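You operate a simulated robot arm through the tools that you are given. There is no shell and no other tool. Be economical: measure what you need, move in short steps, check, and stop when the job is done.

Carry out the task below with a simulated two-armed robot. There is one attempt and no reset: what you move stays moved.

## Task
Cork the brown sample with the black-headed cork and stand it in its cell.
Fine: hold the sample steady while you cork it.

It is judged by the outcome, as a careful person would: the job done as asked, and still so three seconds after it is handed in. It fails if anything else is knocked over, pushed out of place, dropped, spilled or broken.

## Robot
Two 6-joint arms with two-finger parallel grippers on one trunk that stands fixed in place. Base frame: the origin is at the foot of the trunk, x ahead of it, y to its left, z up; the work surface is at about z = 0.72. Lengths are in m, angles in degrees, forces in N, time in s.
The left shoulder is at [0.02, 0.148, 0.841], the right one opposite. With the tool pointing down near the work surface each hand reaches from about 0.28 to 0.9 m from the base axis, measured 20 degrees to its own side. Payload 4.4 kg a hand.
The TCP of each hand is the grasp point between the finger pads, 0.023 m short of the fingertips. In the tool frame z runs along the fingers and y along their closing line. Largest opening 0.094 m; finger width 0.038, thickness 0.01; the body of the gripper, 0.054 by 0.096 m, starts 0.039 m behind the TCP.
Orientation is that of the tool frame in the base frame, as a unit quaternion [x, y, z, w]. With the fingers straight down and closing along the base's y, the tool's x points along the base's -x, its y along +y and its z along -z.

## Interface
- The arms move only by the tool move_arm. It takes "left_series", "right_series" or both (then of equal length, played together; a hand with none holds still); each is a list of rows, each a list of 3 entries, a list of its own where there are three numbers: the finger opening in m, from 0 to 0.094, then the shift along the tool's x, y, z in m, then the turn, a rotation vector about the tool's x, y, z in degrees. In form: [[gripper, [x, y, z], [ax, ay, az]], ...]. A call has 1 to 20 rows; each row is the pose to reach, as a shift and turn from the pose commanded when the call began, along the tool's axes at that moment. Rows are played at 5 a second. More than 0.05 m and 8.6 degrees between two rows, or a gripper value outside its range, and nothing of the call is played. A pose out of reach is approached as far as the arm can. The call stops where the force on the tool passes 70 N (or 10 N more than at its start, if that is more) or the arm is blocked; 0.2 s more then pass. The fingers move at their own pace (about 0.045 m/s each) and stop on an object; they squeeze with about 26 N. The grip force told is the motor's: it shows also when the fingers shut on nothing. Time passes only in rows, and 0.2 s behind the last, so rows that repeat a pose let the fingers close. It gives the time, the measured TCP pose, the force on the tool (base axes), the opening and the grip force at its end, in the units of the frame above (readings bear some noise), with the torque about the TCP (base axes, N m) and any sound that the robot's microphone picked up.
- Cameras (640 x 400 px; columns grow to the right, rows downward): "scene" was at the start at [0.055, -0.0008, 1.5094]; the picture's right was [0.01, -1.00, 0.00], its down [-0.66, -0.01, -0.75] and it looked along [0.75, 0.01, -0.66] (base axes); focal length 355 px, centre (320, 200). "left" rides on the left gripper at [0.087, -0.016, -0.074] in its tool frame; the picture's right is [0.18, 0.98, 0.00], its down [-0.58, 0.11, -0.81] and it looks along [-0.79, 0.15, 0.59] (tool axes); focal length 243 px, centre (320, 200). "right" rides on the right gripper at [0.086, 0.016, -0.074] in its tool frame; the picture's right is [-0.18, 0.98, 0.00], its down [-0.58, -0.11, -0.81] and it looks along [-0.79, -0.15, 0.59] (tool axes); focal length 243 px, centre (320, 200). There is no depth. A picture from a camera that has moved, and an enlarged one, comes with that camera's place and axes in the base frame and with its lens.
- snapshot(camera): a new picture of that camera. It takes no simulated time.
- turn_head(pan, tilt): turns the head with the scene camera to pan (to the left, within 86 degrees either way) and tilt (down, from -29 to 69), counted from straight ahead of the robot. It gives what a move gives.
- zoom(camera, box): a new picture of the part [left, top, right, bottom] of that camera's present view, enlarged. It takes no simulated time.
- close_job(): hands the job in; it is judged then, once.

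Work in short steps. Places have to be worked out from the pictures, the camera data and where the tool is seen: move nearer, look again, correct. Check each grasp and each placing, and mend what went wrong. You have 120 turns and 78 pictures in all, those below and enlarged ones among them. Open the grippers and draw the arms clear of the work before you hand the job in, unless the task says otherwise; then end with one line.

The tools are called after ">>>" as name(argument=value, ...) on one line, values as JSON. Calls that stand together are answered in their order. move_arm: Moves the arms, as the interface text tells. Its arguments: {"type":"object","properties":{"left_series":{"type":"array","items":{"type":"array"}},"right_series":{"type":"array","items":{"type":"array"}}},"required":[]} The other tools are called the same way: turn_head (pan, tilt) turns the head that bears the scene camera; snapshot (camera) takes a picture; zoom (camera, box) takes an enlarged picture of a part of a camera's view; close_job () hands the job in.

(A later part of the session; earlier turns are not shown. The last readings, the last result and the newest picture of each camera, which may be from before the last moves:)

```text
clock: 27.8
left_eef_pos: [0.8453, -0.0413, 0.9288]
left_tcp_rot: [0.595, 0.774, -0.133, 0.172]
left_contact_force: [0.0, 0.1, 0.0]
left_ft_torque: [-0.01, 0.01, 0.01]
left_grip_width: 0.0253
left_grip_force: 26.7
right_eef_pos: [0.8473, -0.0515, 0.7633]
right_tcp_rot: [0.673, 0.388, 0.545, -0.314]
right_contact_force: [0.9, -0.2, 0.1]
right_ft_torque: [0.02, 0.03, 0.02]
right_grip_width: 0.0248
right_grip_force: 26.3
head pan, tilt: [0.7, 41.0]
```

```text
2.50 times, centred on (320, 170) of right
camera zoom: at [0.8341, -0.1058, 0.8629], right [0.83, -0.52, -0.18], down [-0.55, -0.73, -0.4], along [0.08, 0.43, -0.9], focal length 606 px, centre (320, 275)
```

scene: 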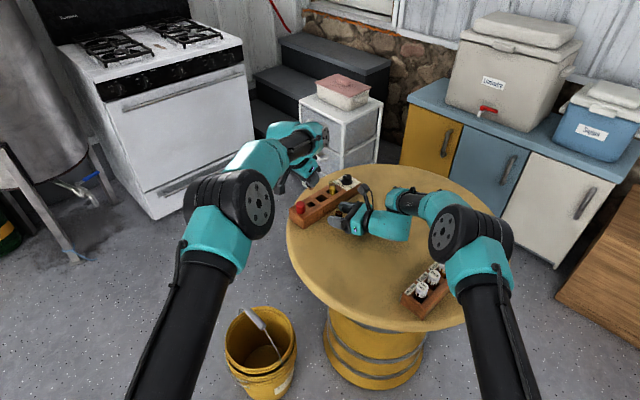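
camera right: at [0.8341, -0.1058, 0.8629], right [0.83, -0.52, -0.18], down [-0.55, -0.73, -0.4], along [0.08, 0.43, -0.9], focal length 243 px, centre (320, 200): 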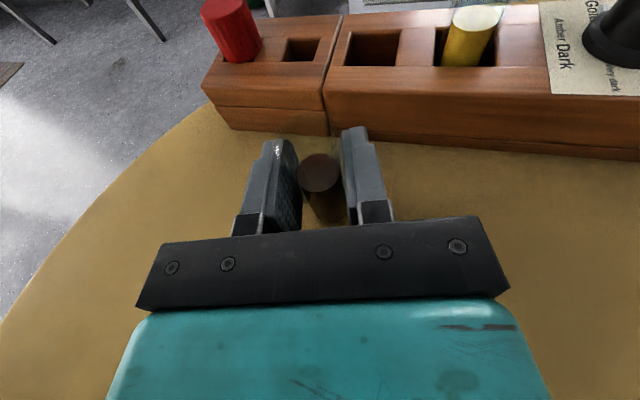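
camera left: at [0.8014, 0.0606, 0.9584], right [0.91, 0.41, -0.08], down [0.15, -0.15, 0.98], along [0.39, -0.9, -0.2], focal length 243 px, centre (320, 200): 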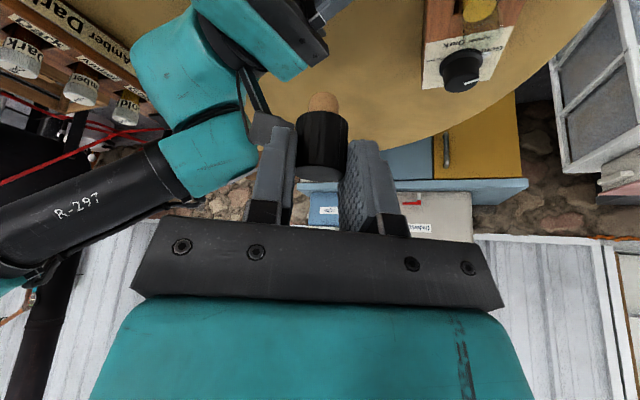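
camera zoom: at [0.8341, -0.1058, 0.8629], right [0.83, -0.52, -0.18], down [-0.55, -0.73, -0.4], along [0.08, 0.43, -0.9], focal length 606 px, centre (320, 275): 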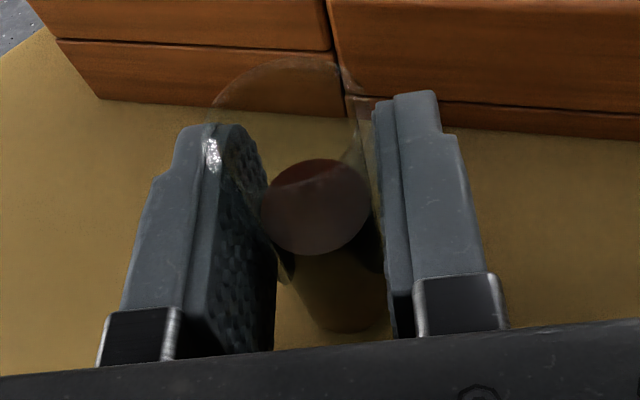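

Mouth centre is at about (0.848, -0.0525), top z ≈ 0.80; the cork axis is at (0.8475, -0.050). I correct by 2.7 mm and descend to just above the mouth.

>>> move_arm(left_series=[[0.015, [0.009, 0, 0.02], [0, 0, 0]], [0.015, [0.018, 0, 0.043], [0, 0, 0]], [0.015, [0.025, 0, 0.06], [0, 0, 0]]])

>>> zoom(camera="left", box=[240, 0, 400, 160])

>>> zoom(camera="right", box=[220, 50, 420, 250])

>>> zoom(camera="scene", box=[310, 160, 380, 230])

```text
clock: 28.6
left_eef_pos: [0.8447, -0.0433, 0.8637]
left_tcp_rot: [0.595, 0.773, -0.133, 0.172]
left_contact_force: [-1.3, 0.1, 0.5]
left_ft_torque: [0.01, 0.0, -0.03]
left_grip_width: 0.0257
left_grip_force: 26.4
right_eef_pos: [0.8469, -0.0511, 0.7635]
right_tcp_rot: [0.673, 0.39, 0.544, -0.315]
right_contact_force: [-0.9, 1.4, -0.5]
right_ft_torque: [-0.02, 0.0, 0.0]
right_grip_width: 0.0249
right_grip_force: 26.0
head pan, tilt: [0.7, 41.0]
```

```text
2.50 times, centred on (320, 80) of left
camera zoom: at [0.8013, 0.0584, 0.8928], right [0.91, 0.41, -0.08], down [0.15, -0.15, 0.98], along [0.39, -0.9, -0.2], focal length 606 px, centre (320, 500)
```

zoom: 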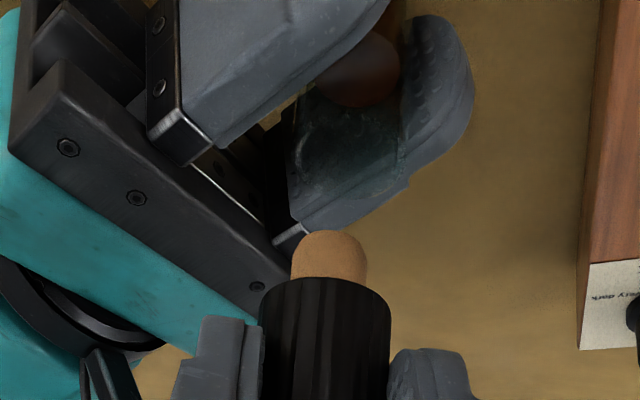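

```text
2.00 times, centred on (320, 150) of right
camera zoom: at [0.8341, -0.106, 0.8629], right [0.83, -0.52, -0.18], down [-0.55, -0.73, -0.4], along [0.08, 0.43, -0.9], focal length 485 px, centre (320, 300)
```

zoom: 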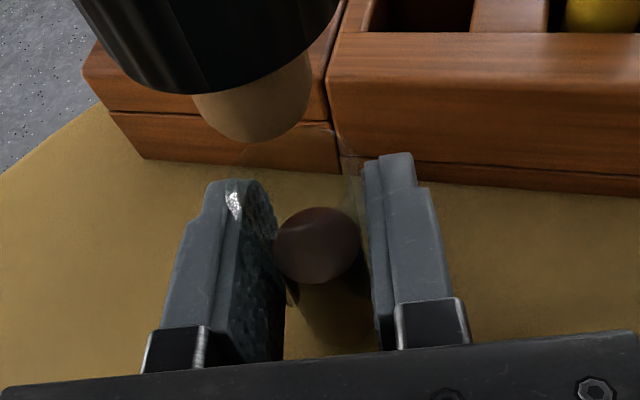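

```text
5.71 times, centred on (345, 195) of scene
camera zoom: at [0.0549, -0.0008, 1.5094], right [0.01, -1.0, 0.0], down [-0.66, -0.01, -0.75], along [0.75, 0.01, -0.66], focal length 2030 px, centre (177, 229)
```

zoom: 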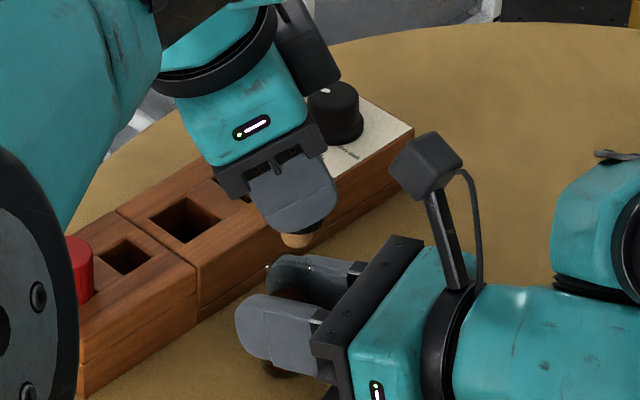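

The cork tip (≈16.5 mm, rounded) is roughly over the mouth (≈20 mm), about 1 mm off. I nudge and lower it to just inside the rim.

>>> move_arm(left_series=[[0.015, [0.001, 0.0007, 0.005], [0, 0, 0]], [0.015, [0.003, 0.0007, 0.01], [0, 0, 0]], [0.015, [0.0055, 0.0007, 0.0151], [0, 0, 0]]])

>>> zoom(camera="right", box=[220, 50, 420, 250])

>>> zoom(camera="left", box=[260, 40, 380, 160])

```text
clock: 29.4
left_eef_pos: [0.8467, -0.0449, 0.8466]
left_tcp_rot: [0.595, 0.774, -0.132, 0.173]
left_contact_force: [-0.4, -0.5, 0.5]
left_ft_torque: [0.0, -0.02, -0.01]
left_grip_width: 0.0254
left_grip_force: 26.0
right_eef_pos: [0.8475, -0.0505, 0.7628]
right_tcp_rot: [0.673, 0.389, 0.545, -0.315]
right_contact_force: [0.4, 0.5, 0.7]
right_ft_torque: [0.02, -0.01, 0.03]
right_grip_width: 0.0249
right_grip_force: 26.0
head pan, tilt: [0.7, 41.0]
```

```text
2.00 times, centred on (320, 150) of right
camera zoom: at [0.8341, -0.106, 0.8629], right [0.83, -0.52, -0.18], down [-0.55, -0.73, -0.4], along [0.08, 0.43, -0.9], focal length 485 px, centre (320, 300)
```

zoom: 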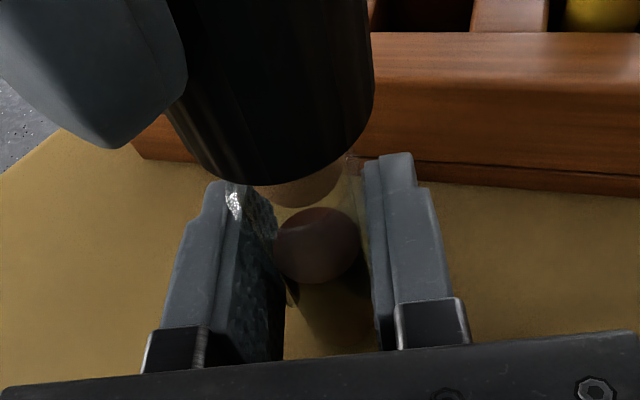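

```text
3.33 times, centred on (320, 100) of left
camera zoom: at [0.8031, 0.0571, 0.8768], right [0.91, 0.41, -0.08], down [0.15, -0.15, 0.98], along [0.39, -0.9, -0.2], focal length 809 px, centre (320, 533)
```

zoom: 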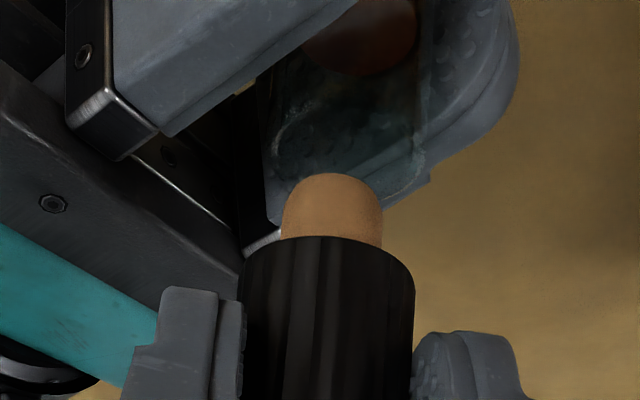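

The left view shows the mouth slightly to the right of the cork tip (~2 mm). I shift the cork by (+1.2, +2.0) mm at the same height and look again.

>>> move_arm(left_series=[[0.015, [0.0015, 0.0017, -0.0007], [0, 0, 0]], [0.015, [0.0015, 0.0017, -0.0007], [0, 0, 0]]])

>>> zoom(camera="right", box=[270, 90, 370, 190])

>>> zoom(camera="left", box=[280, 50, 370, 140])

```text
clock: 30.0
left_eef_pos: [0.8484, -0.043, 0.8457]
left_tcp_rot: [0.595, 0.774, -0.134, 0.172]
left_contact_force: [-0.1, 1.2, -0.3]
left_ft_torque: [0.01, 0.01, -0.01]
left_grip_width: 0.0255
left_grip_force: 25.8
right_eef_pos: [0.8474, -0.0511, 0.7628]
right_tcp_rot: [0.673, 0.39, 0.544, -0.315]
right_contact_force: [0.6, -0.1, -0.8]
right_ft_torque: [-0.02, 0.01, -0.01]
right_grip_width: 0.0248
right_grip_force: 26.0
head pan, tilt: [0.7, 41.0]
```

```text
4.00 times, centred on (320, 140) of right
camera zoom: at [0.8341, -0.106, 0.8629], right [0.83, -0.52, -0.18], down [-0.55, -0.73, -0.4], along [0.08, 0.43, -0.9], focal length 970 px, centre (320, 440)
```

zoom: 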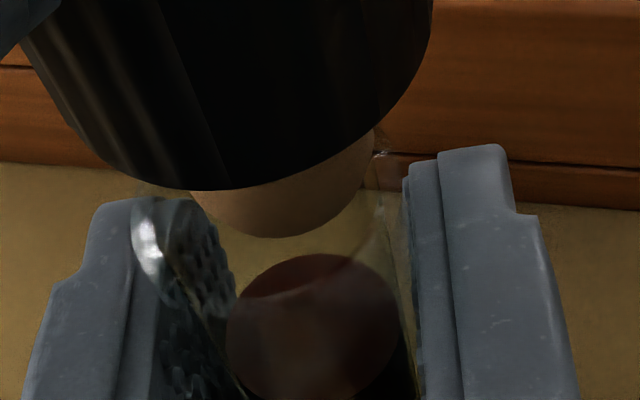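

```text
4.44 times, centred on (325, 95) of left
camera zoom: at [0.8045, 0.0586, 0.8763], right [0.91, 0.41, -0.08], down [0.15, -0.15, 0.98], along [0.39, -0.9, -0.2], focal length 1078 px, centre (298, 667)
```

zoom: 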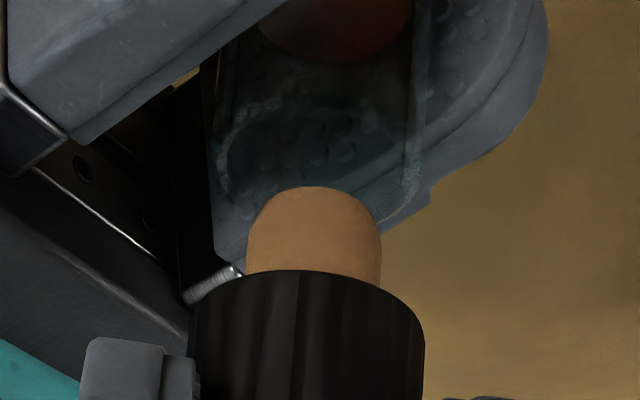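

Combining both views, the tip is about 5 mm above the mouth and needs (-1, +2) mm. I apply that and descend 4 mm.

>>> move_arm(left_series=[[0.015, [0.002, -0.0005, -0.0009], [0, 0, 0]], [0.015, [0.0037, -0.0005, 0.0027], [0, 0, 0]], [0.015, [0.0037, -0.0005, 0.0027], [0, 0, 0]]])

>>> zoom(camera="right", box=[270, 90, 370, 190])

>>> zoom(camera="left", box=[280, 50, 370, 140])

```text
clock: 30.8
left_eef_pos: [0.8477, -0.0415, 0.8426]
left_tcp_rot: [0.595, 0.774, -0.133, 0.172]
left_contact_force: [0.6, -0.3, -0.7]
left_ft_torque: [0.01, -0.03, 0.0]
left_grip_width: 0.0253
left_grip_force: 25.6
right_eef_pos: [0.8477, -0.0507, 0.7618]
right_tcp_rot: [0.674, 0.388, 0.545, -0.314]
right_contact_force: [0.7, 0.5, -0.1]
right_ft_torque: [-0.01, 0.01, -0.01]
right_grip_width: 0.0249
right_grip_force: 26.4
head pan, tilt: [0.7, 41.0]
```

```text
4.00 times, centred on (320, 140) of right
camera zoom: at [0.8341, -0.106, 0.8629], right [0.83, -0.52, -0.18], down [-0.55, -0.73, -0.4], along [0.08, 0.43, -0.9], focal length 970 px, centre (320, 440)
```

zoom: 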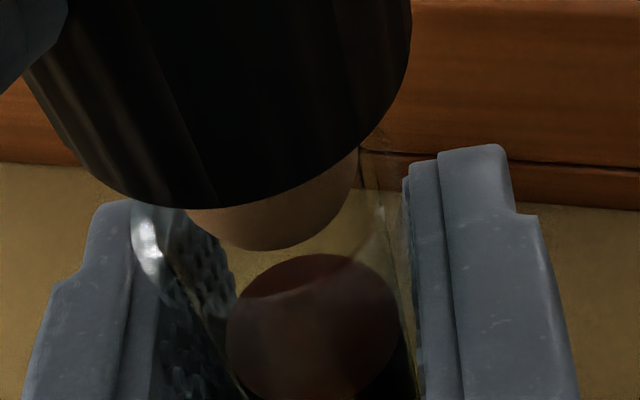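

```text
4.44 times, centred on (325, 95) of left
camera zoom: at [0.8036, 0.0606, 0.873], right [0.91, 0.41, -0.08], down [0.15, -0.15, 0.98], along [0.39, -0.9, -0.2], focal length 1078 px, centre (298, 667)
```

zoom: 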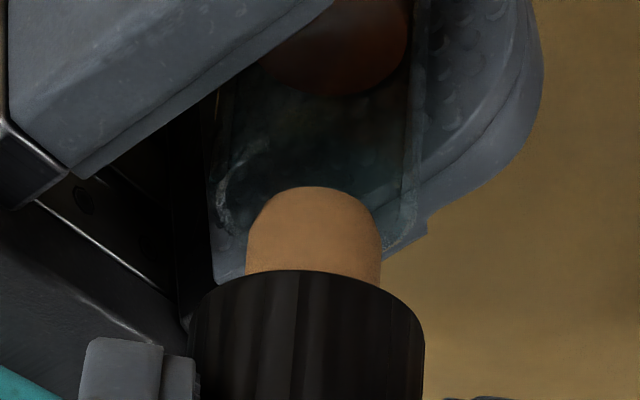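

No contact yet and the alignment looks good. I descend 5 mm further.

>>> move_arm(left_series=[[0.015, [0.001, 0, 0.0022], [0, 0, 0]], [0.015, [0.0021, 0, 0.0045], [0, 0, 0]], [0.015, [0.0021, 0, 0.0045], [0, 0, 0]]])

>>> zoom(camera="right", box=[270, 90, 370, 190])

>>> zoom(camera="left", box=[280, 50, 370, 140])

```text
clock: 31.6
left_eef_pos: [0.8482, -0.0425, 0.8369]
left_tcp_rot: [0.595, 0.774, -0.132, 0.173]
left_contact_force: [0.8, -0.2, -0.9]
left_ft_torque: [0.02, 0.0, -0.01]
left_grip_width: 0.0257
left_grip_force: 25.6
right_eef_pos: [0.8474, -0.0513, 0.7636]
right_tcp_rot: [0.674, 0.388, 0.545, -0.314]
right_contact_force: [0.1, 0.4, -0.4]
right_ft_torque: [-0.05, -0.01, 0.03]
right_grip_width: 0.0247
right_grip_force: 26.2
head pan, tilt: [0.7, 41.0]
```

```text
4.00 times, centred on (320, 140) of right
camera zoom: at [0.8341, -0.106, 0.8629], right [0.83, -0.52, -0.18], down [-0.55, -0.73, -0.4], along [0.08, 0.43, -0.9], focal length 970 px, centre (320, 440)
```

zoom: 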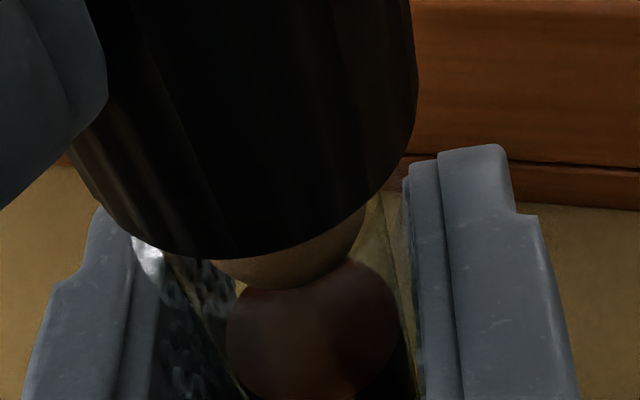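

```text
4.44 times, centred on (325, 95) of left
camera zoom: at [0.8034, 0.0603, 0.8672], right [0.91, 0.41, -0.08], down [0.15, -0.15, 0.98], along [0.39, -0.9, -0.2], focal length 1078 px, centre (298, 667)
```

zoom: 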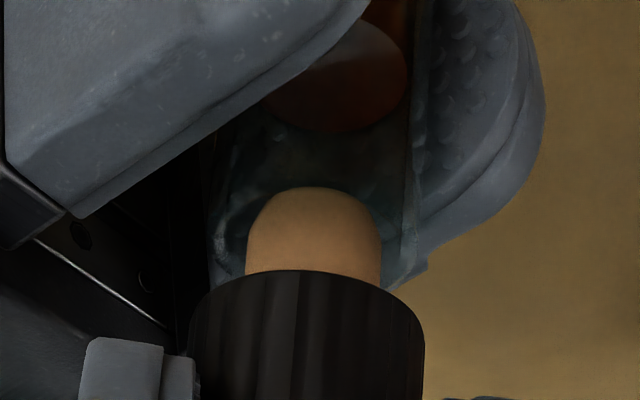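

The tip is entering the mouth, still force-free. I continue 5 mm.

>>> move_arm(left_series=[[0.015, [0.001, 0, 0.0022], [0, 0, 0]], [0.015, [0.0021, 0, 0.0045], [0, 0, 0]], [0.015, [0.0021, 0, 0.0045], [0, 0, 0]]])

>>> zoom(camera="left", box=[280, 50, 370, 140])

```text
clock: 32.4
left_eef_pos: [0.8462, -0.0413, 0.8326]
left_tcp_rot: [0.595, 0.774, -0.132, 0.172]
left_contact_force: [-0.1, -0.4, -0.1]
left_ft_torque: [0.02, -0.01, -0.03]
left_grip_width: 0.0256
left_grip_force: 25.6
right_eef_pos: [0.8475, -0.0518, 0.7624]
right_tcp_rot: [0.673, 0.389, 0.545, -0.314]
right_contact_force: [-0.5, -0.1, -0.1]
right_ft_torque: [0.0, 0.0, -0.01]
right_grip_width: 0.0248
right_grip_force: 25.8
head pan, tilt: [0.7, 41.0]
```

```text
4.44 times, centred on (325, 95) of left
camera zoom: at [0.8028, 0.0604, 0.8629], right [0.91, 0.41, -0.08], down [0.15, -0.15, 0.98], along [0.39, -0.9, -0.2], focal length 1078 px, centre (298, 667)
```

zoom: 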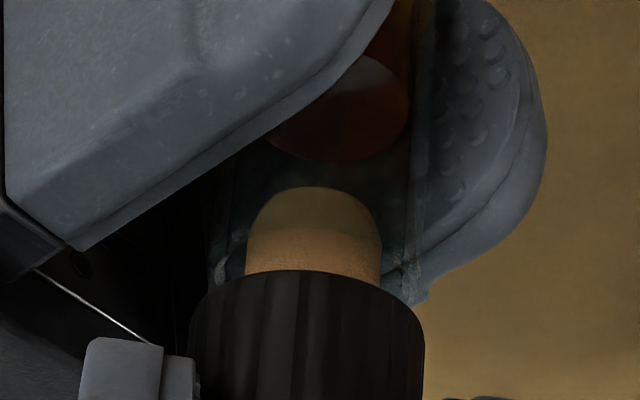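

The near rim now crosses the cork: the tip is clearly inside. I press on in small steps watching the force.

>>> move_arm(left_series=[[0.015, [0.0008, 0, 0.0018], [0, 0, 0]], [0.015, [0.0017, 0, 0.0036], [0, 0, 0]], [0.015, [0.0017, 0, 0.0036], [0, 0, 0]]])

>>> zoom(camera="left", box=[280, 50, 370, 140])

```text
clock: 33.2
left_eef_pos: [0.847, -0.041, 0.8293]
left_tcp_rot: [0.594, 0.774, -0.132, 0.173]
left_contact_force: [-0.1, 0.1, 0.9]
left_ft_torque: [-0.01, -0.01, 0.05]
left_grip_width: 0.0258
left_grip_force: 26.2
right_eef_pos: [0.8471, -0.0513, 0.7632]
right_tcp_rot: [0.673, 0.389, 0.545, -0.315]
right_contact_force: [0.9, 0.8, 1.1]
right_ft_torque: [-0.02, 0.01, 0.02]
right_grip_width: 0.0248
right_grip_force: 25.9
head pan, tilt: [0.7, 41.0]
```

```text
4.44 times, centred on (325, 95) of left
camera zoom: at [0.8029, 0.0603, 0.8591], right [0.91, 0.41, -0.08], down [0.15, -0.15, 0.98], along [0.39, -0.9, -0.2], focal length 1078 px, centre (298, 667)
```

zoom: 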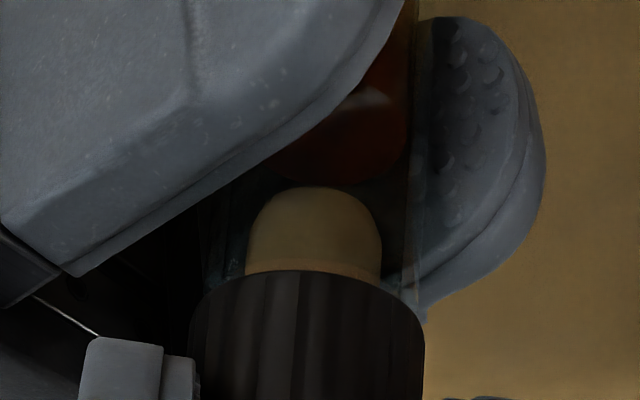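

The head is about 1–2 mm from the rim. I go 2 mm further, in half-millimetre rows.

>>> move_arm(left_series=[[0.015, [0.0004, 0, 0.0009], [0, 0, 0]], [0.015, [0.0008, 0, 0.0018], [0, 0, 0]], [0.015, [0.0008, 0, 0.0018], [0, 0, 0]]])

```text
clock: 34.0
left_eef_pos: [0.8482, -0.0426, 0.8263]
left_tcp_rot: [0.595, 0.774, -0.131, 0.171]
left_contact_force: [-1.0, 2.6, 0.4]
left_ft_torque: [0.09, 0.07, 0.02]
left_grip_width: 0.0254
left_grip_force: 25.9
right_eef_pos: [0.8488, -0.0523, 0.7632]
right_tcp_rot: [0.673, 0.389, 0.545, -0.315]
right_contact_force: [0.2, -3.6, 0.0]
right_ft_torque: [0.04, 0.0, -0.06]
right_grip_width: 0.025
right_grip_force: 26.3
head pan, tilt: [0.7, 41.0]
```

A slight side load (≈3 N in y) shows the cork touching the wall. I relieve it 1 mm in +y and go down 2 mm more.

>>> move_arm(left_series=[[0.015, [0.0009, 0.0003, -0.0004], [0, 0, 0]], [0.015, [0.0013, 0.0003, 0.0005], [0, 0, 0]], [0.015, [0.0017, 0.0003, 0.0014], [0, 0, 0]], [0.015, [0.0017, 0.0003, 0.0014], [0, 0, 0]]])

>>> zoom(camera="left", box=[280, 50, 370, 140])

>>> zoom(camera="right", box=[260, 90, 380, 210])

```text
clock: 35.0
left_eef_pos: [0.848, -0.0407, 0.826]
left_tcp_rot: [0.595, 0.774, -0.132, 0.173]
left_contact_force: [-8.8, -2.2, 15.4]
left_ft_torque: [-0.13, 0.24, -0.08]
left_grip_width: 0.0254
left_grip_force: 26.1
right_eef_pos: [0.8471, -0.0529, 0.7635]
right_tcp_rot: [0.673, 0.388, 0.545, -0.314]
right_contact_force: [11.1, 2.7, -7.4]
right_ft_torque: [-0.18, 0.14, -0.01]
right_grip_width: 0.0249
right_grip_force: 26.3
head pan, tilt: [0.7, 41.0]
```

```text
4.44 times, centred on (325, 95) of left
camera zoom: at [0.8041, 0.0606, 0.8559], right [0.91, 0.41, -0.08], down [0.15, -0.15, 0.98], along [0.39, -0.9, -0.2], focal length 1078 px, centre (298, 667)
```

zoom: 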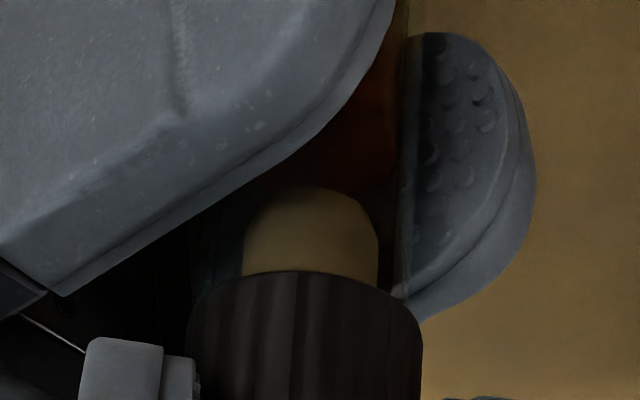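

```text
3.33 times, centred on (320, 150) of right
camera zoom: at [0.834, -0.1059, 0.8628], right [0.83, -0.52, -0.18], down [-0.55, -0.73, -0.4], along [0.08, 0.43, -0.9], focal length 809 px, centre (320, 367)
```

zoom: 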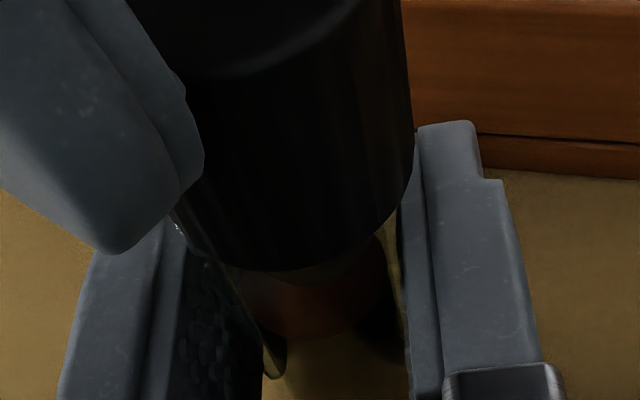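

Vertical force is 15 N, so the cork meets resistance with ~9 N side load in x. I shift 1 mm in -x and press slightly.

>>> move_arm(left_series=[[0.015, [0, -0.001, 0], [0, 0, 0]], [0.015, [0.0004, -0.001, 0.0004], [0, 0, 0]], [0.015, [0.0006, -0.001, 0.0009], [0, 0, 0]], [0.015, [0.0006, -0.001, 0.0009], [0, 0, 0]]])

>>> zoom(camera="left", box=[280, 50, 370, 140])

>>> zoom(camera="scene", box=[310, 170, 370, 230])

```text
clock: 36.0
left_eef_pos: [0.8469, -0.0414, 0.8265]
left_tcp_rot: [0.594, 0.775, -0.131, 0.173]
left_contact_force: [8.1, 0.0, 20.0]
left_ft_torque: [-0.13, -0.27, 0.08]
left_grip_width: 0.0258
left_grip_force: 26.2
right_eef_pos: [0.8465, -0.0517, 0.7628]
right_tcp_rot: [0.673, 0.388, 0.546, -0.315]
right_contact_force: [-8.0, -0.8, -2.7]
right_ft_torque: [0.03, -0.25, 0.03]
right_grip_width: 0.0246
right_grip_force: 26.1
head pan, tilt: [0.7, 41.0]
```

```text
4.44 times, centred on (325, 95) of left
camera zoom: at [0.8022, 0.0609, 0.8549], right [0.91, 0.42, -0.08], down [0.15, -0.15, 0.98], along [0.39, -0.9, -0.2], focal length 1078 px, centre (298, 667)
```

zoom: 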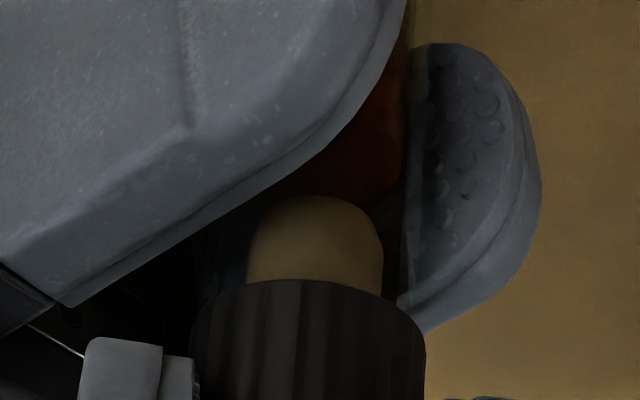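

```text
6.67 times, centred on (340, 200) of scene
camera zoom: at [0.0546, -0.0008, 1.5094], right [0.01, -1.0, 0.0], down [-0.66, -0.01, -0.76], along [0.76, 0.01, -0.66], focal length 2368 px, centre (187, 200)
```

zoom: 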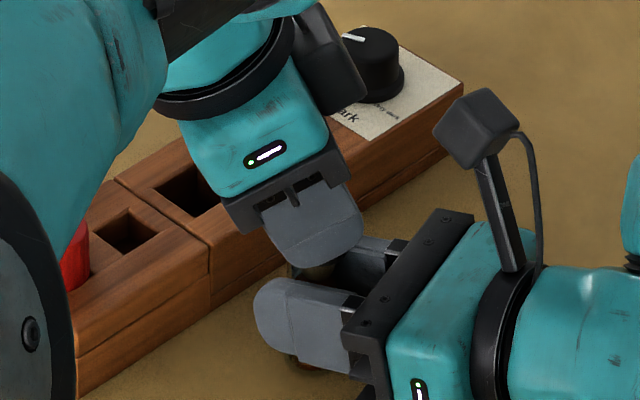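

The cork no longer goes down (20 N) and even slid ~1 mm up in the grip: it looks seated. I centre it 0.5 mm, then open the left fingers modestly and look.

>>> move_arm(left_series=[[0.015, [0, 0.0005, 0], [0, 0, 0]], [0.03, [0, 0.0005, 0], [0, 0, 0]], [0.045, [0, 0.0005, 0], [0, 0, 0]], [0.045, [-0.0085, 0, -0.018], [0, 0, 0]], [0.045, [-0.021, 0, -0.045], [0, 0, 0]]])

>>> zoom(camera="right", box=[240, 70, 400, 230])

>>> zoom(camera="left", box=[240, 0, 400, 160])

```text
clock: 37.2
left_eef_pos: [0.8453, -0.042, 0.8735]
left_tcp_rot: [0.595, 0.774, -0.132, 0.172]
left_contact_force: [0.6, 0.6, 0.3]
left_ft_torque: [-0.01, -0.03, -0.02]
left_grip_width: 0.0452
left_grip_force: 0.0
right_eef_pos: [0.8477, -0.0517, 0.7631]
right_tcp_rot: [0.672, 0.389, 0.545, -0.316]
right_contact_force: [0.1, 0.4, 0.0]
right_ft_torque: [-0.02, -0.02, -0.02]
right_grip_width: 0.0246
right_grip_force: 26.1
head pan, tilt: [0.7, 41.0]
```

```text
2.50 times, centred on (320, 150) of right
camera zoom: at [0.8342, -0.106, 0.863], right [0.83, -0.52, -0.18], down [-0.55, -0.73, -0.4], along [0.08, 0.43, -0.9], focal length 606 px, centre (320, 325)
```

zoom: 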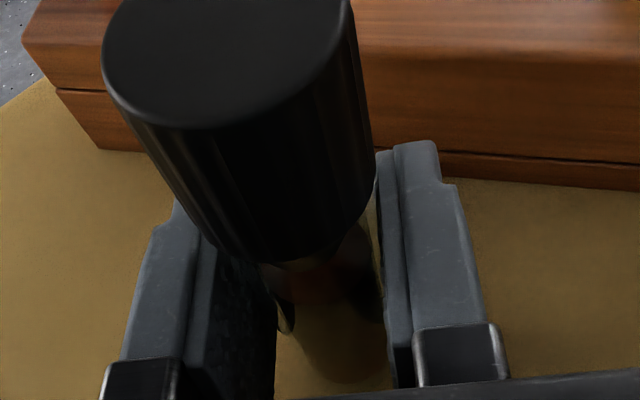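

```text
2.50 times, centred on (320, 80) of left
camera zoom: at [0.802, 0.0585, 0.9037], right [0.91, 0.41, -0.08], down [0.15, -0.15, 0.98], along [0.39, -0.9, -0.2], focal length 606 px, centre (320, 500)
```

zoom: 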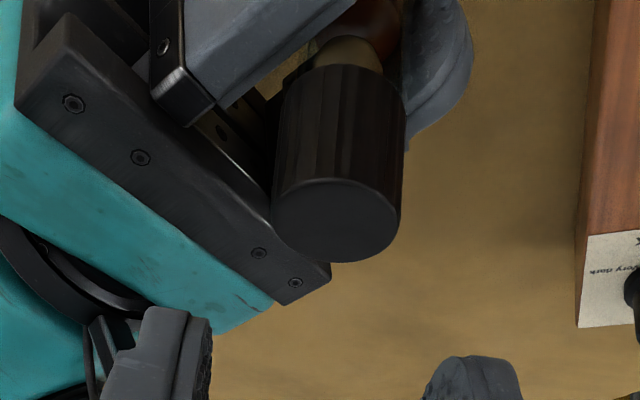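

The cork stands upright in the vial. I draw the left hand away to see the seating from the scene camera.

>>> move_arm(left_series=[[0.045, [-0.0106, 0, -0.0227], [0, 0, 0]], [0.045, [-0.0212, 0, -0.0453], [0, 0, 0]], [0.045, [0.005, 0, -0.075], [0, 0, 0]], [0.045, [0.03, 0, -0.11], [0, 0, 0]], [0.045, [0.05, 0, -0.14], [0, 0, 0]]])

>>> zoom(camera="scene", box=[310, 170, 370, 230])

>>> snapshot(camera="left")

```text
clock: 38.4
left_eef_pos: [0.818, 0.0605, 0.9807]
left_tcp_rot: [0.595, 0.774, -0.132, 0.171]
left_contact_force: [0.1, -0.4, -0.2]
left_ft_torque: [0.01, -0.02, -0.01]
left_grip_width: 0.0451
left_grip_force: 0.1
right_eef_pos: [0.8467, -0.0509, 0.7627]
right_tcp_rot: [0.673, 0.389, 0.545, -0.315]
right_contact_force: [0.8, 0.2, 1.5]
right_ft_torque: [0.0, 0.01, -0.01]
right_grip_width: 0.0247
right_grip_force: 25.7
head pan, tilt: [0.7, 41.0]
```

```text
6.67 times, centred on (340, 200) of scene
camera zoom: at [0.0551, -0.001, 1.5094], right [0.01, -1.0, 0.0], down [-0.66, -0.01, -0.75], along [0.75, 0.01, -0.66], focal length 2368 px, centre (187, 200)
```

zoom: 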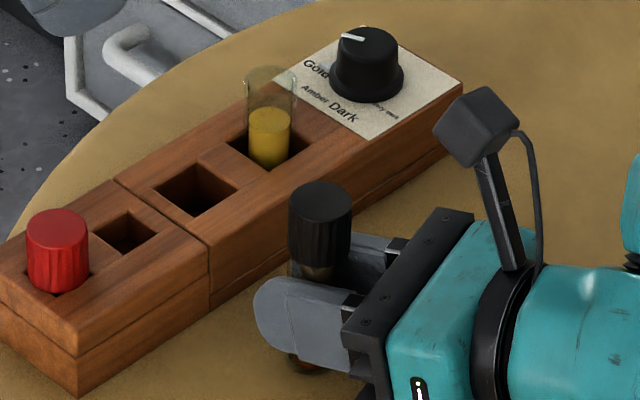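

```text
21 pictures are left
camera left: at [0.7742, 0.1623, 1.0098], right [0.91, 0.41, -0.08], down [0.15, -0.15, 0.98], along [0.39, -0.9, -0.2], focal length 243 px, centre (320, 200)
```

left: 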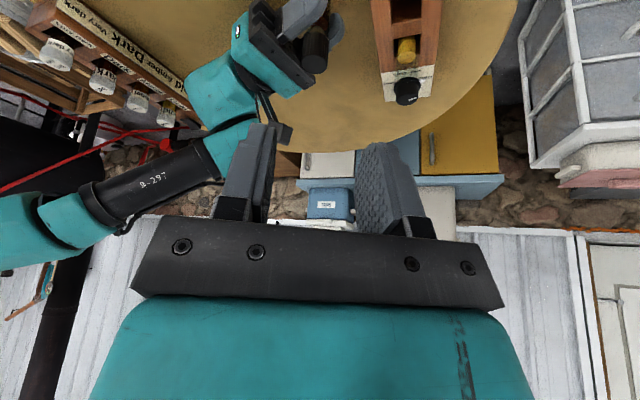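

The cork looks square and seated (top z ≈ 0.823, so the head rests on the rim at ≈ 0.80). For the cell I need a higher grip: I open slightly, raise the right hand 19 mm, and close again.

>>> move_arm(right_series=[[0.03, [0, 0, 0], [0, 0, 0]], [0.045, [0, 0, 0], [0, 0, 0]], [0.045, [0.009, 0, -0.002], [0, 0, 0]], [0.045, [0.0186, 0, -0.004], [0, 0, 0]], [0.03, [0.0186, 0, -0.004], [0, 0, 0]], [0.02, [0.0186, 0, -0.004], [0, 0, 0]], [0.015, [0.0186, 0, -0.004], [0, 0, 0]], [0.015, [0.0186, 0, -0.004], [0, 0, 0]]])

>>> snapshot(camera="right")

```text
clock: 40.2
left_eef_pos: [0.8189, 0.061, 0.9806]
left_tcp_rot: [0.594, 0.774, -0.133, 0.173]
left_contact_force: [0.0, 0.0, -0.7]
left_ft_torque: [0.01, -0.02, 0.01]
left_grip_width: 0.0451
left_grip_force: 0.0
right_eef_pos: [0.8476, -0.0512, 0.7837]
right_tcp_rot: [0.673, 0.389, 0.545, -0.315]
right_contact_force: [-1.0, -0.2, 2.4]
right_ft_torque: [0.01, 0.04, -0.02]
right_grip_width: 0.0252
right_grip_force: 26.3
head pan, tilt: [0.7, 41.0]
```

```text
20 pictures are left
camera right: at [0.8337, -0.1075, 0.8833], right [0.83, -0.52, -0.18], down [-0.55, -0.73, -0.4], along [0.08, 0.43, -0.9], focal length 243 px, centre (320, 200)
```

right: 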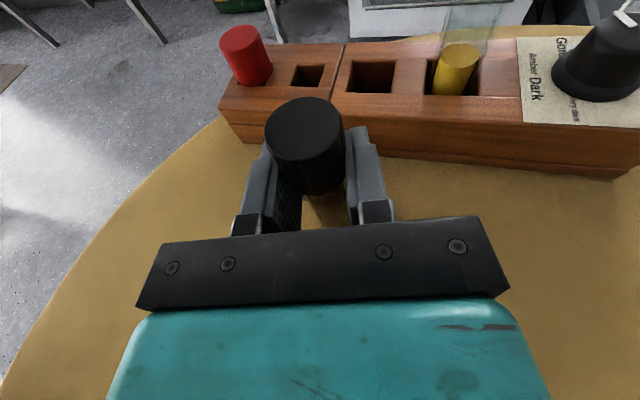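

Regripped at z 0.784. I withdraw the left hand while lifting the corked vial 7 cm and carrying it over the empty cell at (0.922, 0.0075), turning to a 45° heading square to the rack.

>>> move_arm(left_series=[[0.045, [0.021, -0.027, -0.021], [0, 0, 0]], [0.045, [0.042, -0.054, -0.042], [0, 0, 0]], [0.045, [0.063, -0.081, -0.063], [0, 0, 0]], [0.045, [0.084, -0.108, -0.083], [0, 0, 0]], [0.045, [0.105, -0.135, -0.104], [0, 0, 0]], [0.045, [0.126, -0.162, -0.125], [0, 0, 0]], [0.045, [0.126, -0.162, -0.125], [0, 0, 0]], [0.045, [0.126, -0.162, -0.125], [0, 0, 0]], [0.045, [0.126, -0.162, -0.125], [0, 0, 0]], [0.045, [0.126, -0.162, -0.125], [0, 0, 0]]], right_series=[[0.015, [0.023, 0, -0.005], [0, 0, 0]], [0.015, [0.046, 0, -0.01], [0, 0, 0]], [0.015, [0.0685, 0, -0.0146], [0, 0, 0]], [0.015, [0.0715, 0.0059, -0.0003], [-2.45, 0, 0.52]], [0.015, [0.0746, 0.0117, 0.014], [-4.9, 0, 1.03]], [0.015, [0.0776, 0.0176, 0.0284], [-7.35, 0, 1.55]], [0.015, [0.0806, 0.0235, 0.0427], [-9.8, 0, 2.07]], [0.015, [0.0837, 0.0293, 0.0571], [-12.25, 0, 2.58]], [0.015, [0.0867, 0.0352, 0.0714], [-14.7, 0, 3.1]], [0.015, [0.0867, 0.0352, 0.0714], [-14.7, 0, 3.1]]])

>>> snapshot(camera="right")

>>> zoom(camera="scene", box=[290, 130, 390, 230])

```text
clock: 42.4
left_eef_pos: [0.6188, 0.1792, 1.0386]
left_tcp_rot: [0.595, 0.774, -0.133, 0.172]
left_contact_force: [-0.6, -0.2, 0.1]
left_ft_torque: [-0.01, 0.03, -0.03]
left_grip_width: 0.0454
left_grip_force: 0.0
right_eef_pos: [0.9217, 0.0058, 0.8537]
right_tcp_rot: [0.718, 0.298, 0.581, -0.241]
right_contact_force: [0.0, -0.6, -1.2]
right_ft_torque: [0.03, -0.01, 0.03]
right_grip_width: 0.0253
right_grip_force: 25.7
head pan, tilt: [0.7, 41.0]
```

```text
19 pictures are left
camera right: at [0.8946, -0.0436, 0.953], right [0.67, -0.72, -0.18], down [-0.72, -0.57, -0.4], along [0.19, 0.4, -0.9], focal length 243 px, centre (320, 200)
```

right: 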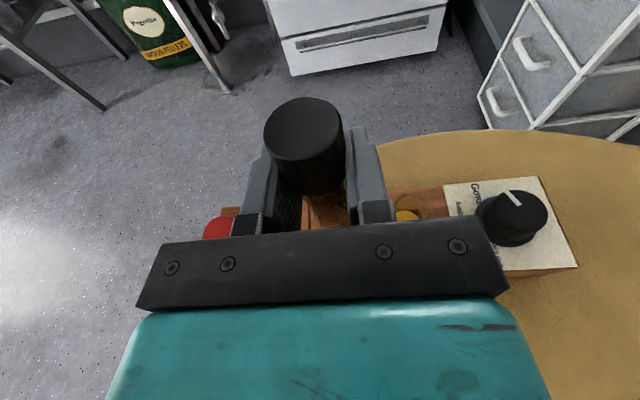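

```text
4.00 times, centred on (340, 180) of scene
camera zoom: at [0.0551, -0.0008, 1.5094], right [0.01, -1.0, 0.0], down [-0.66, -0.01, -0.75], along [0.75, 0.01, -0.66], focal length 1421 px, centre (240, 280)
```

zoom: 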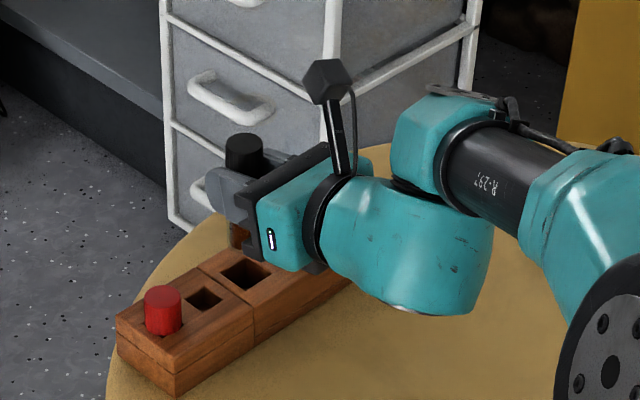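

Now over the cell. I lower 2 cm with a 1.7 mm correction and check alignment before it enters.

>>> move_arm(right_series=[[0.015, [-0.01, -0.0012, 0.0015], [0, 0, 0]], [0.015, [-0.0198, -0.0012, 0.003], [0, 0, 0]], [0.015, [-0.0198, -0.0012, 0.003], [0, 0, 0]]])

>>> zoom(camera="scene", box=[315, 160, 365, 210])

>>> zoom(camera="right", box=[240, 80, 420, 260])

```text
clock: 43.2
left_eef_pos: [0.6193, 0.1802, 1.0383]
left_tcp_rot: [0.595, 0.774, -0.133, 0.172]
left_contact_force: [0.2, 0.1, -0.6]
left_ft_torque: [0.03, 0.02, 0.02]
left_grip_width: 0.0449
left_grip_force: 0.0
right_eef_pos: [0.9189, 0.0057, 0.8333]
right_tcp_rot: [0.718, 0.298, 0.581, -0.241]
right_contact_force: [-0.6, -0.1, -1.0]
right_ft_torque: [-0.04, -0.02, -0.03]
right_grip_width: 0.0254
right_grip_force: 26.5
head pan, tilt: [0.7, 41.0]
```

```text
8.00 times, centred on (340, 185) of scene
camera zoom: at [0.055, -0.0008, 1.5094], right [0.01, -1.0, 0.0], down [-0.66, -0.01, -0.75], along [0.75, 0.01, -0.66], focal length 2841 px, centre (160, 320)
```

zoom: 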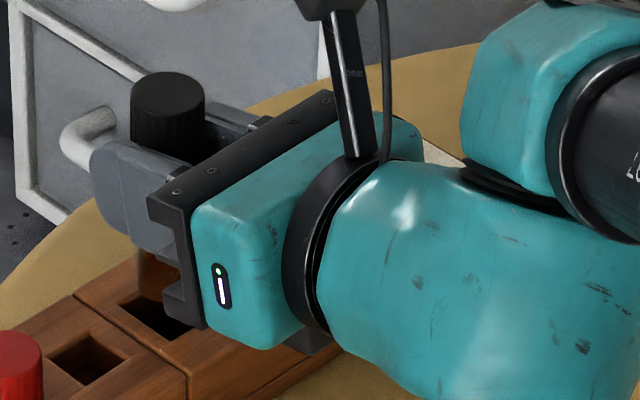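

```text
2.22 times, centred on (330, 170) of right
camera zoom: at [0.8918, -0.0433, 0.9334], right [0.67, -0.72, -0.18], down [-0.72, -0.57, -0.4], along [0.19, 0.4, -0.9], focal length 539 px, centre (298, 267)
```

zoom: 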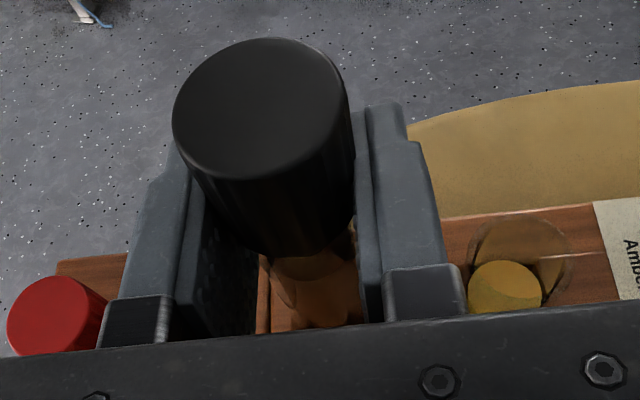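

The cell is hidden behind the vial from here. I bring the left hand round to use its camera for a side view.

>>> move_arm(left_series=[[0.045, [-0.007, 0.023, 0.023], [-2.5, 0, -5.4]], [0.045, [-0.015, 0.045, 0.046], [-5.1, 0, -10.9]], [0.045, [-0.022, 0.068, 0.069], [-7.6, 0, -16.3]], [0.045, [-0.03, 0.091, 0.091], [-10.2, 0, -21.8]], [0.045, [-0.037, 0.1137, 0.1144], [-12.7, 0, -27.2]]])

>>> zoom(camera="left", box=[260, 40, 400, 180])

```text
clock: 44.4
left_eef_pos: [0.7515, 0.1297, 0.9512]
left_tcp_rot: [0.372, 0.902, -0.083, 0.201]
left_contact_force: [-1.0, -0.6, 0.6]
left_ft_torque: [-0.03, 0.01, -0.01]
left_grip_width: 0.0451
left_grip_force: 0.1
right_eef_pos: [0.9186, 0.0064, 0.8342]
right_tcp_rot: [0.717, 0.298, 0.582, -0.241]
right_contact_force: [0.6, 0.0, -0.2]
right_ft_torque: [-0.02, 0.0, -0.02]
right_grip_width: 0.0254
right_grip_force: 25.8
head pan, tilt: [0.7, 41.0]
```

```text
2.86 times, centred on (330, 110) of left
camera zoom: at [0.6619, 0.1963, 0.9804], right [0.58, 0.81, -0.08], down [0.21, -0.05, 0.98], along [0.79, -0.58, -0.2], focal length 693 px, centre (291, 457)
```

zoom: 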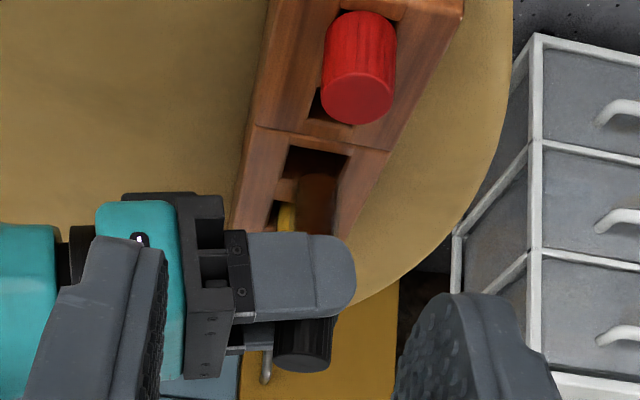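

I need a tighter look at the vial bottom against the cell edges.

>>> zoom(camera="left", box=[300, 70, 360, 130])

```text
6.67 times, centred on (330, 100) of left
camera zoom: at [0.6619, 0.1963, 0.9804], right [0.58, 0.81, -0.08], down [0.21, -0.05, 0.98], along [0.79, -0.58, -0.2], focal length 1618 px, centre (253, 867)
```

zoom: 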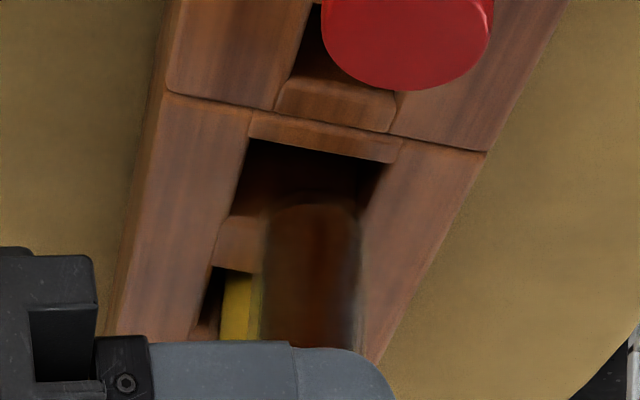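

The vial bottom is within ~2 mm of the cell centre; I shift (-1.5, -0.3) mm and lower 14 mm in small rows to enter.

>>> move_arm(right_series=[[0.015, [-0.003, -0.0008, -0.0006], [0, 0, 0]], [0.015, [-0.0067, -0.0008, 0.0002], [0, 0, 0]], [0.015, [-0.0103, -0.0008, 0.001], [0, 0, 0]], [0.015, [-0.014, -0.0008, 0.0017], [0, 0, 0]]])

>>> zoom(camera="left", box=[300, 70, 360, 130])

```text
clock: 45.4
left_eef_pos: [0.7514, 0.1308, 0.9502]
left_tcp_rot: [0.373, 0.902, -0.082, 0.201]
left_contact_force: [0.2, -0.9, -0.5]
left_ft_torque: [-0.01, 0.01, -0.02]
left_grip_width: 0.0448
left_grip_force: 0.1
right_eef_pos: [0.9192, 0.0069, 0.8175]
right_tcp_rot: [0.718, 0.298, 0.581, -0.241]
right_contact_force: [1.2, -1.0, -1.2]
right_ft_torque: [-0.07, -0.07, 0.0]
right_grip_width: 0.0256
right_grip_force: 25.9
head pan, tilt: [0.7, 41.0]
```

```text
6.67 times, centred on (330, 100) of left
camera zoom: at [0.6619, 0.1964, 0.98], right [0.58, 0.81, -0.08], down [0.21, -0.05, 0.98], along [0.79, -0.58, -0.2], focal length 1618 px, centre (253, 867)
```

zoom: 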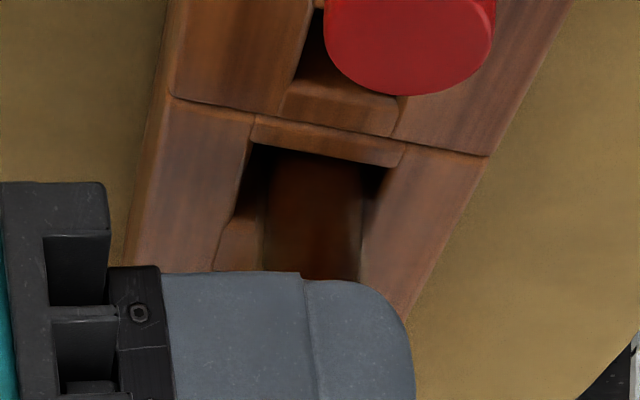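

It is entering cleanly with no contact force. I continue down 10 mm.

>>> move_arm(right_series=[[0.015, [-0.0035, 0, 0], [0, 0, 0]], [0.015, [-0.0068, 0, 0.0007], [0, 0, 0]], [0.015, [-0.01, 0, 0.0013], [0, 0, 0]], [0.015, [-0.01, 0, 0.0013], [0, 0, 0]]])

```text
clock: 46.4
left_eef_pos: [0.7527, 0.1308, 0.9504]
left_tcp_rot: [0.374, 0.902, -0.084, 0.2]
left_contact_force: [-1.0, -0.1, 0.8]
left_ft_torque: [-0.01, 0.02, 0.02]
left_grip_width: 0.0449
left_grip_force: 0.0
right_eef_pos: [0.9189, 0.0059, 0.8084]
right_tcp_rot: [0.718, 0.298, 0.581, -0.241]
right_contact_force: [1.5, -0.4, -1.8]
right_ft_torque: [-0.06, -0.05, 0.01]
right_grip_width: 0.0255
right_grip_force: 25.4
head pan, tilt: [0.7, 41.0]
```

Bottom at ≈ 0.745, still free. Another 8 mm.

>>> move_arm(right_series=[[0.015, [-0.0026, 0, 0.0005], [0, 0, 0]], [0.015, [-0.0052, 0, 0.0011], [0, 0, 0]], [0.015, [-0.0078, 0, 0.0017], [0, 0, 0]], [0.015, [-0.0078, 0, 0.0017], [0, 0, 0]]])

>>> zoom(camera="left", box=[280, 70, 360, 150])

```text
clock: 47.4
left_eef_pos: [0.7517, 0.1315, 0.9493]
left_tcp_rot: [0.373, 0.902, -0.083, 0.2]
left_contact_force: [0.2, -0.5, -0.3]
left_ft_torque: [0.02, 0.0, 0.05]
left_grip_width: 0.0449
left_grip_force: 0.0
right_eef_pos: [0.9187, 0.0067, 0.8006]
right_tcp_rot: [0.718, 0.297, 0.582, -0.24]
right_contact_force: [0.8, -1.9, 0.0]
right_ft_torque: [-0.09, -0.04, -0.08]
right_grip_width: 0.0256
right_grip_force: 25.8
head pan, tilt: [0.7, 41.0]
```

```text
5.00 times, centred on (320, 110) of left
camera zoom: at [0.6618, 0.1963, 0.98], right [0.58, 0.81, -0.08], down [0.21, -0.05, 0.98], along [0.79, -0.58, -0.2], focal length 1213 px, centre (320, 650)
```

zoom: 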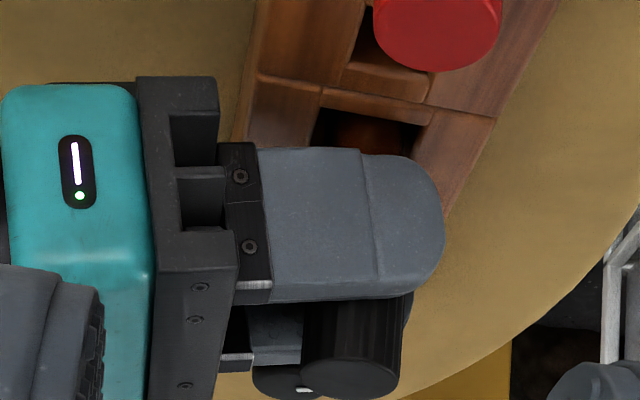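

Still free. I lower in 2 mm rows to TCP ≈ 0.792, watching for the floor.

>>> move_arm(right_series=[[0.015, [-0.002, 0, 0.0004], [0, 0, 0]], [0.015, [-0.0039, 0, 0.0008], [0, 0, 0]], [0.015, [-0.0059, 0, 0.0012], [0, 0, 0]], [0.015, [-0.0083, 0, 0.0017], [0, 0, 0]], [0.015, [-0.0083, 0, 0.0017], [0, 0, 0]]])

```text
clock: 48.6
left_eef_pos: [0.7505, 0.1302, 0.9498]
left_tcp_rot: [0.373, 0.902, -0.083, 0.2]
left_contact_force: [0.3, -0.4, -0.5]
left_ft_torque: [0.0, -0.01, 0.0]
left_grip_width: 0.0449
left_grip_force: 0.2
right_eef_pos: [0.9187, 0.0055, 0.7933]
right_tcp_rot: [0.717, 0.297, 0.583, -0.241]
right_contact_force: [1.9, -3.6, 5.4]
right_ft_torque: [-0.03, -0.15, -0.03]
right_grip_width: 0.0259
right_grip_force: 26.0
head pan, tilt: [0.7, 41.0]
```

A 5 N upward force appears: probably the cell floor (bottom ≈ 0.729). One more millimetre to confirm.

>>> move_arm(right_series=[[0.015, [-0.001, 0, 0.0002], [0, 0, 0]], [0.015, [-0.001, 0, 0.0002], [0, 0, 0]]])

>>> zoom(camera="scene", box=[310, 160, 370, 220])

```text
clock: 49.2
left_eef_pos: [0.7508, 0.1306, 0.9504]
left_tcp_rot: [0.373, 0.902, -0.083, 0.201]
left_contact_force: [-0.3, 0.3, 0.1]
left_ft_torque: [0.02, -0.02, 0.05]
left_grip_width: 0.0449
left_grip_force: 0.1
right_eef_pos: [0.9193, 0.0056, 0.7933]
right_tcp_rot: [0.717, 0.298, 0.582, -0.241]
right_contact_force: [1.4, -3.9, 14.4]
right_ft_torque: [-0.08, -0.12, -0.02]
right_grip_width: 0.0258
right_grip_force: 25.8
head pan, tilt: [0.7, 41.0]
```

```text
6.67 times, centred on (340, 190) of scene
camera zoom: at [0.0547, -0.0009, 1.5094], right [0.01, -1.0, 0.0], down [-0.66, -0.01, -0.76], along [0.75, 0.01, -0.66], focal length 2368 px, centre (187, 267)
```

zoom: 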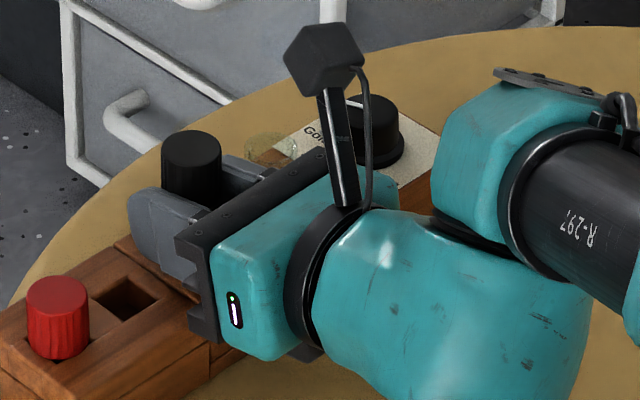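

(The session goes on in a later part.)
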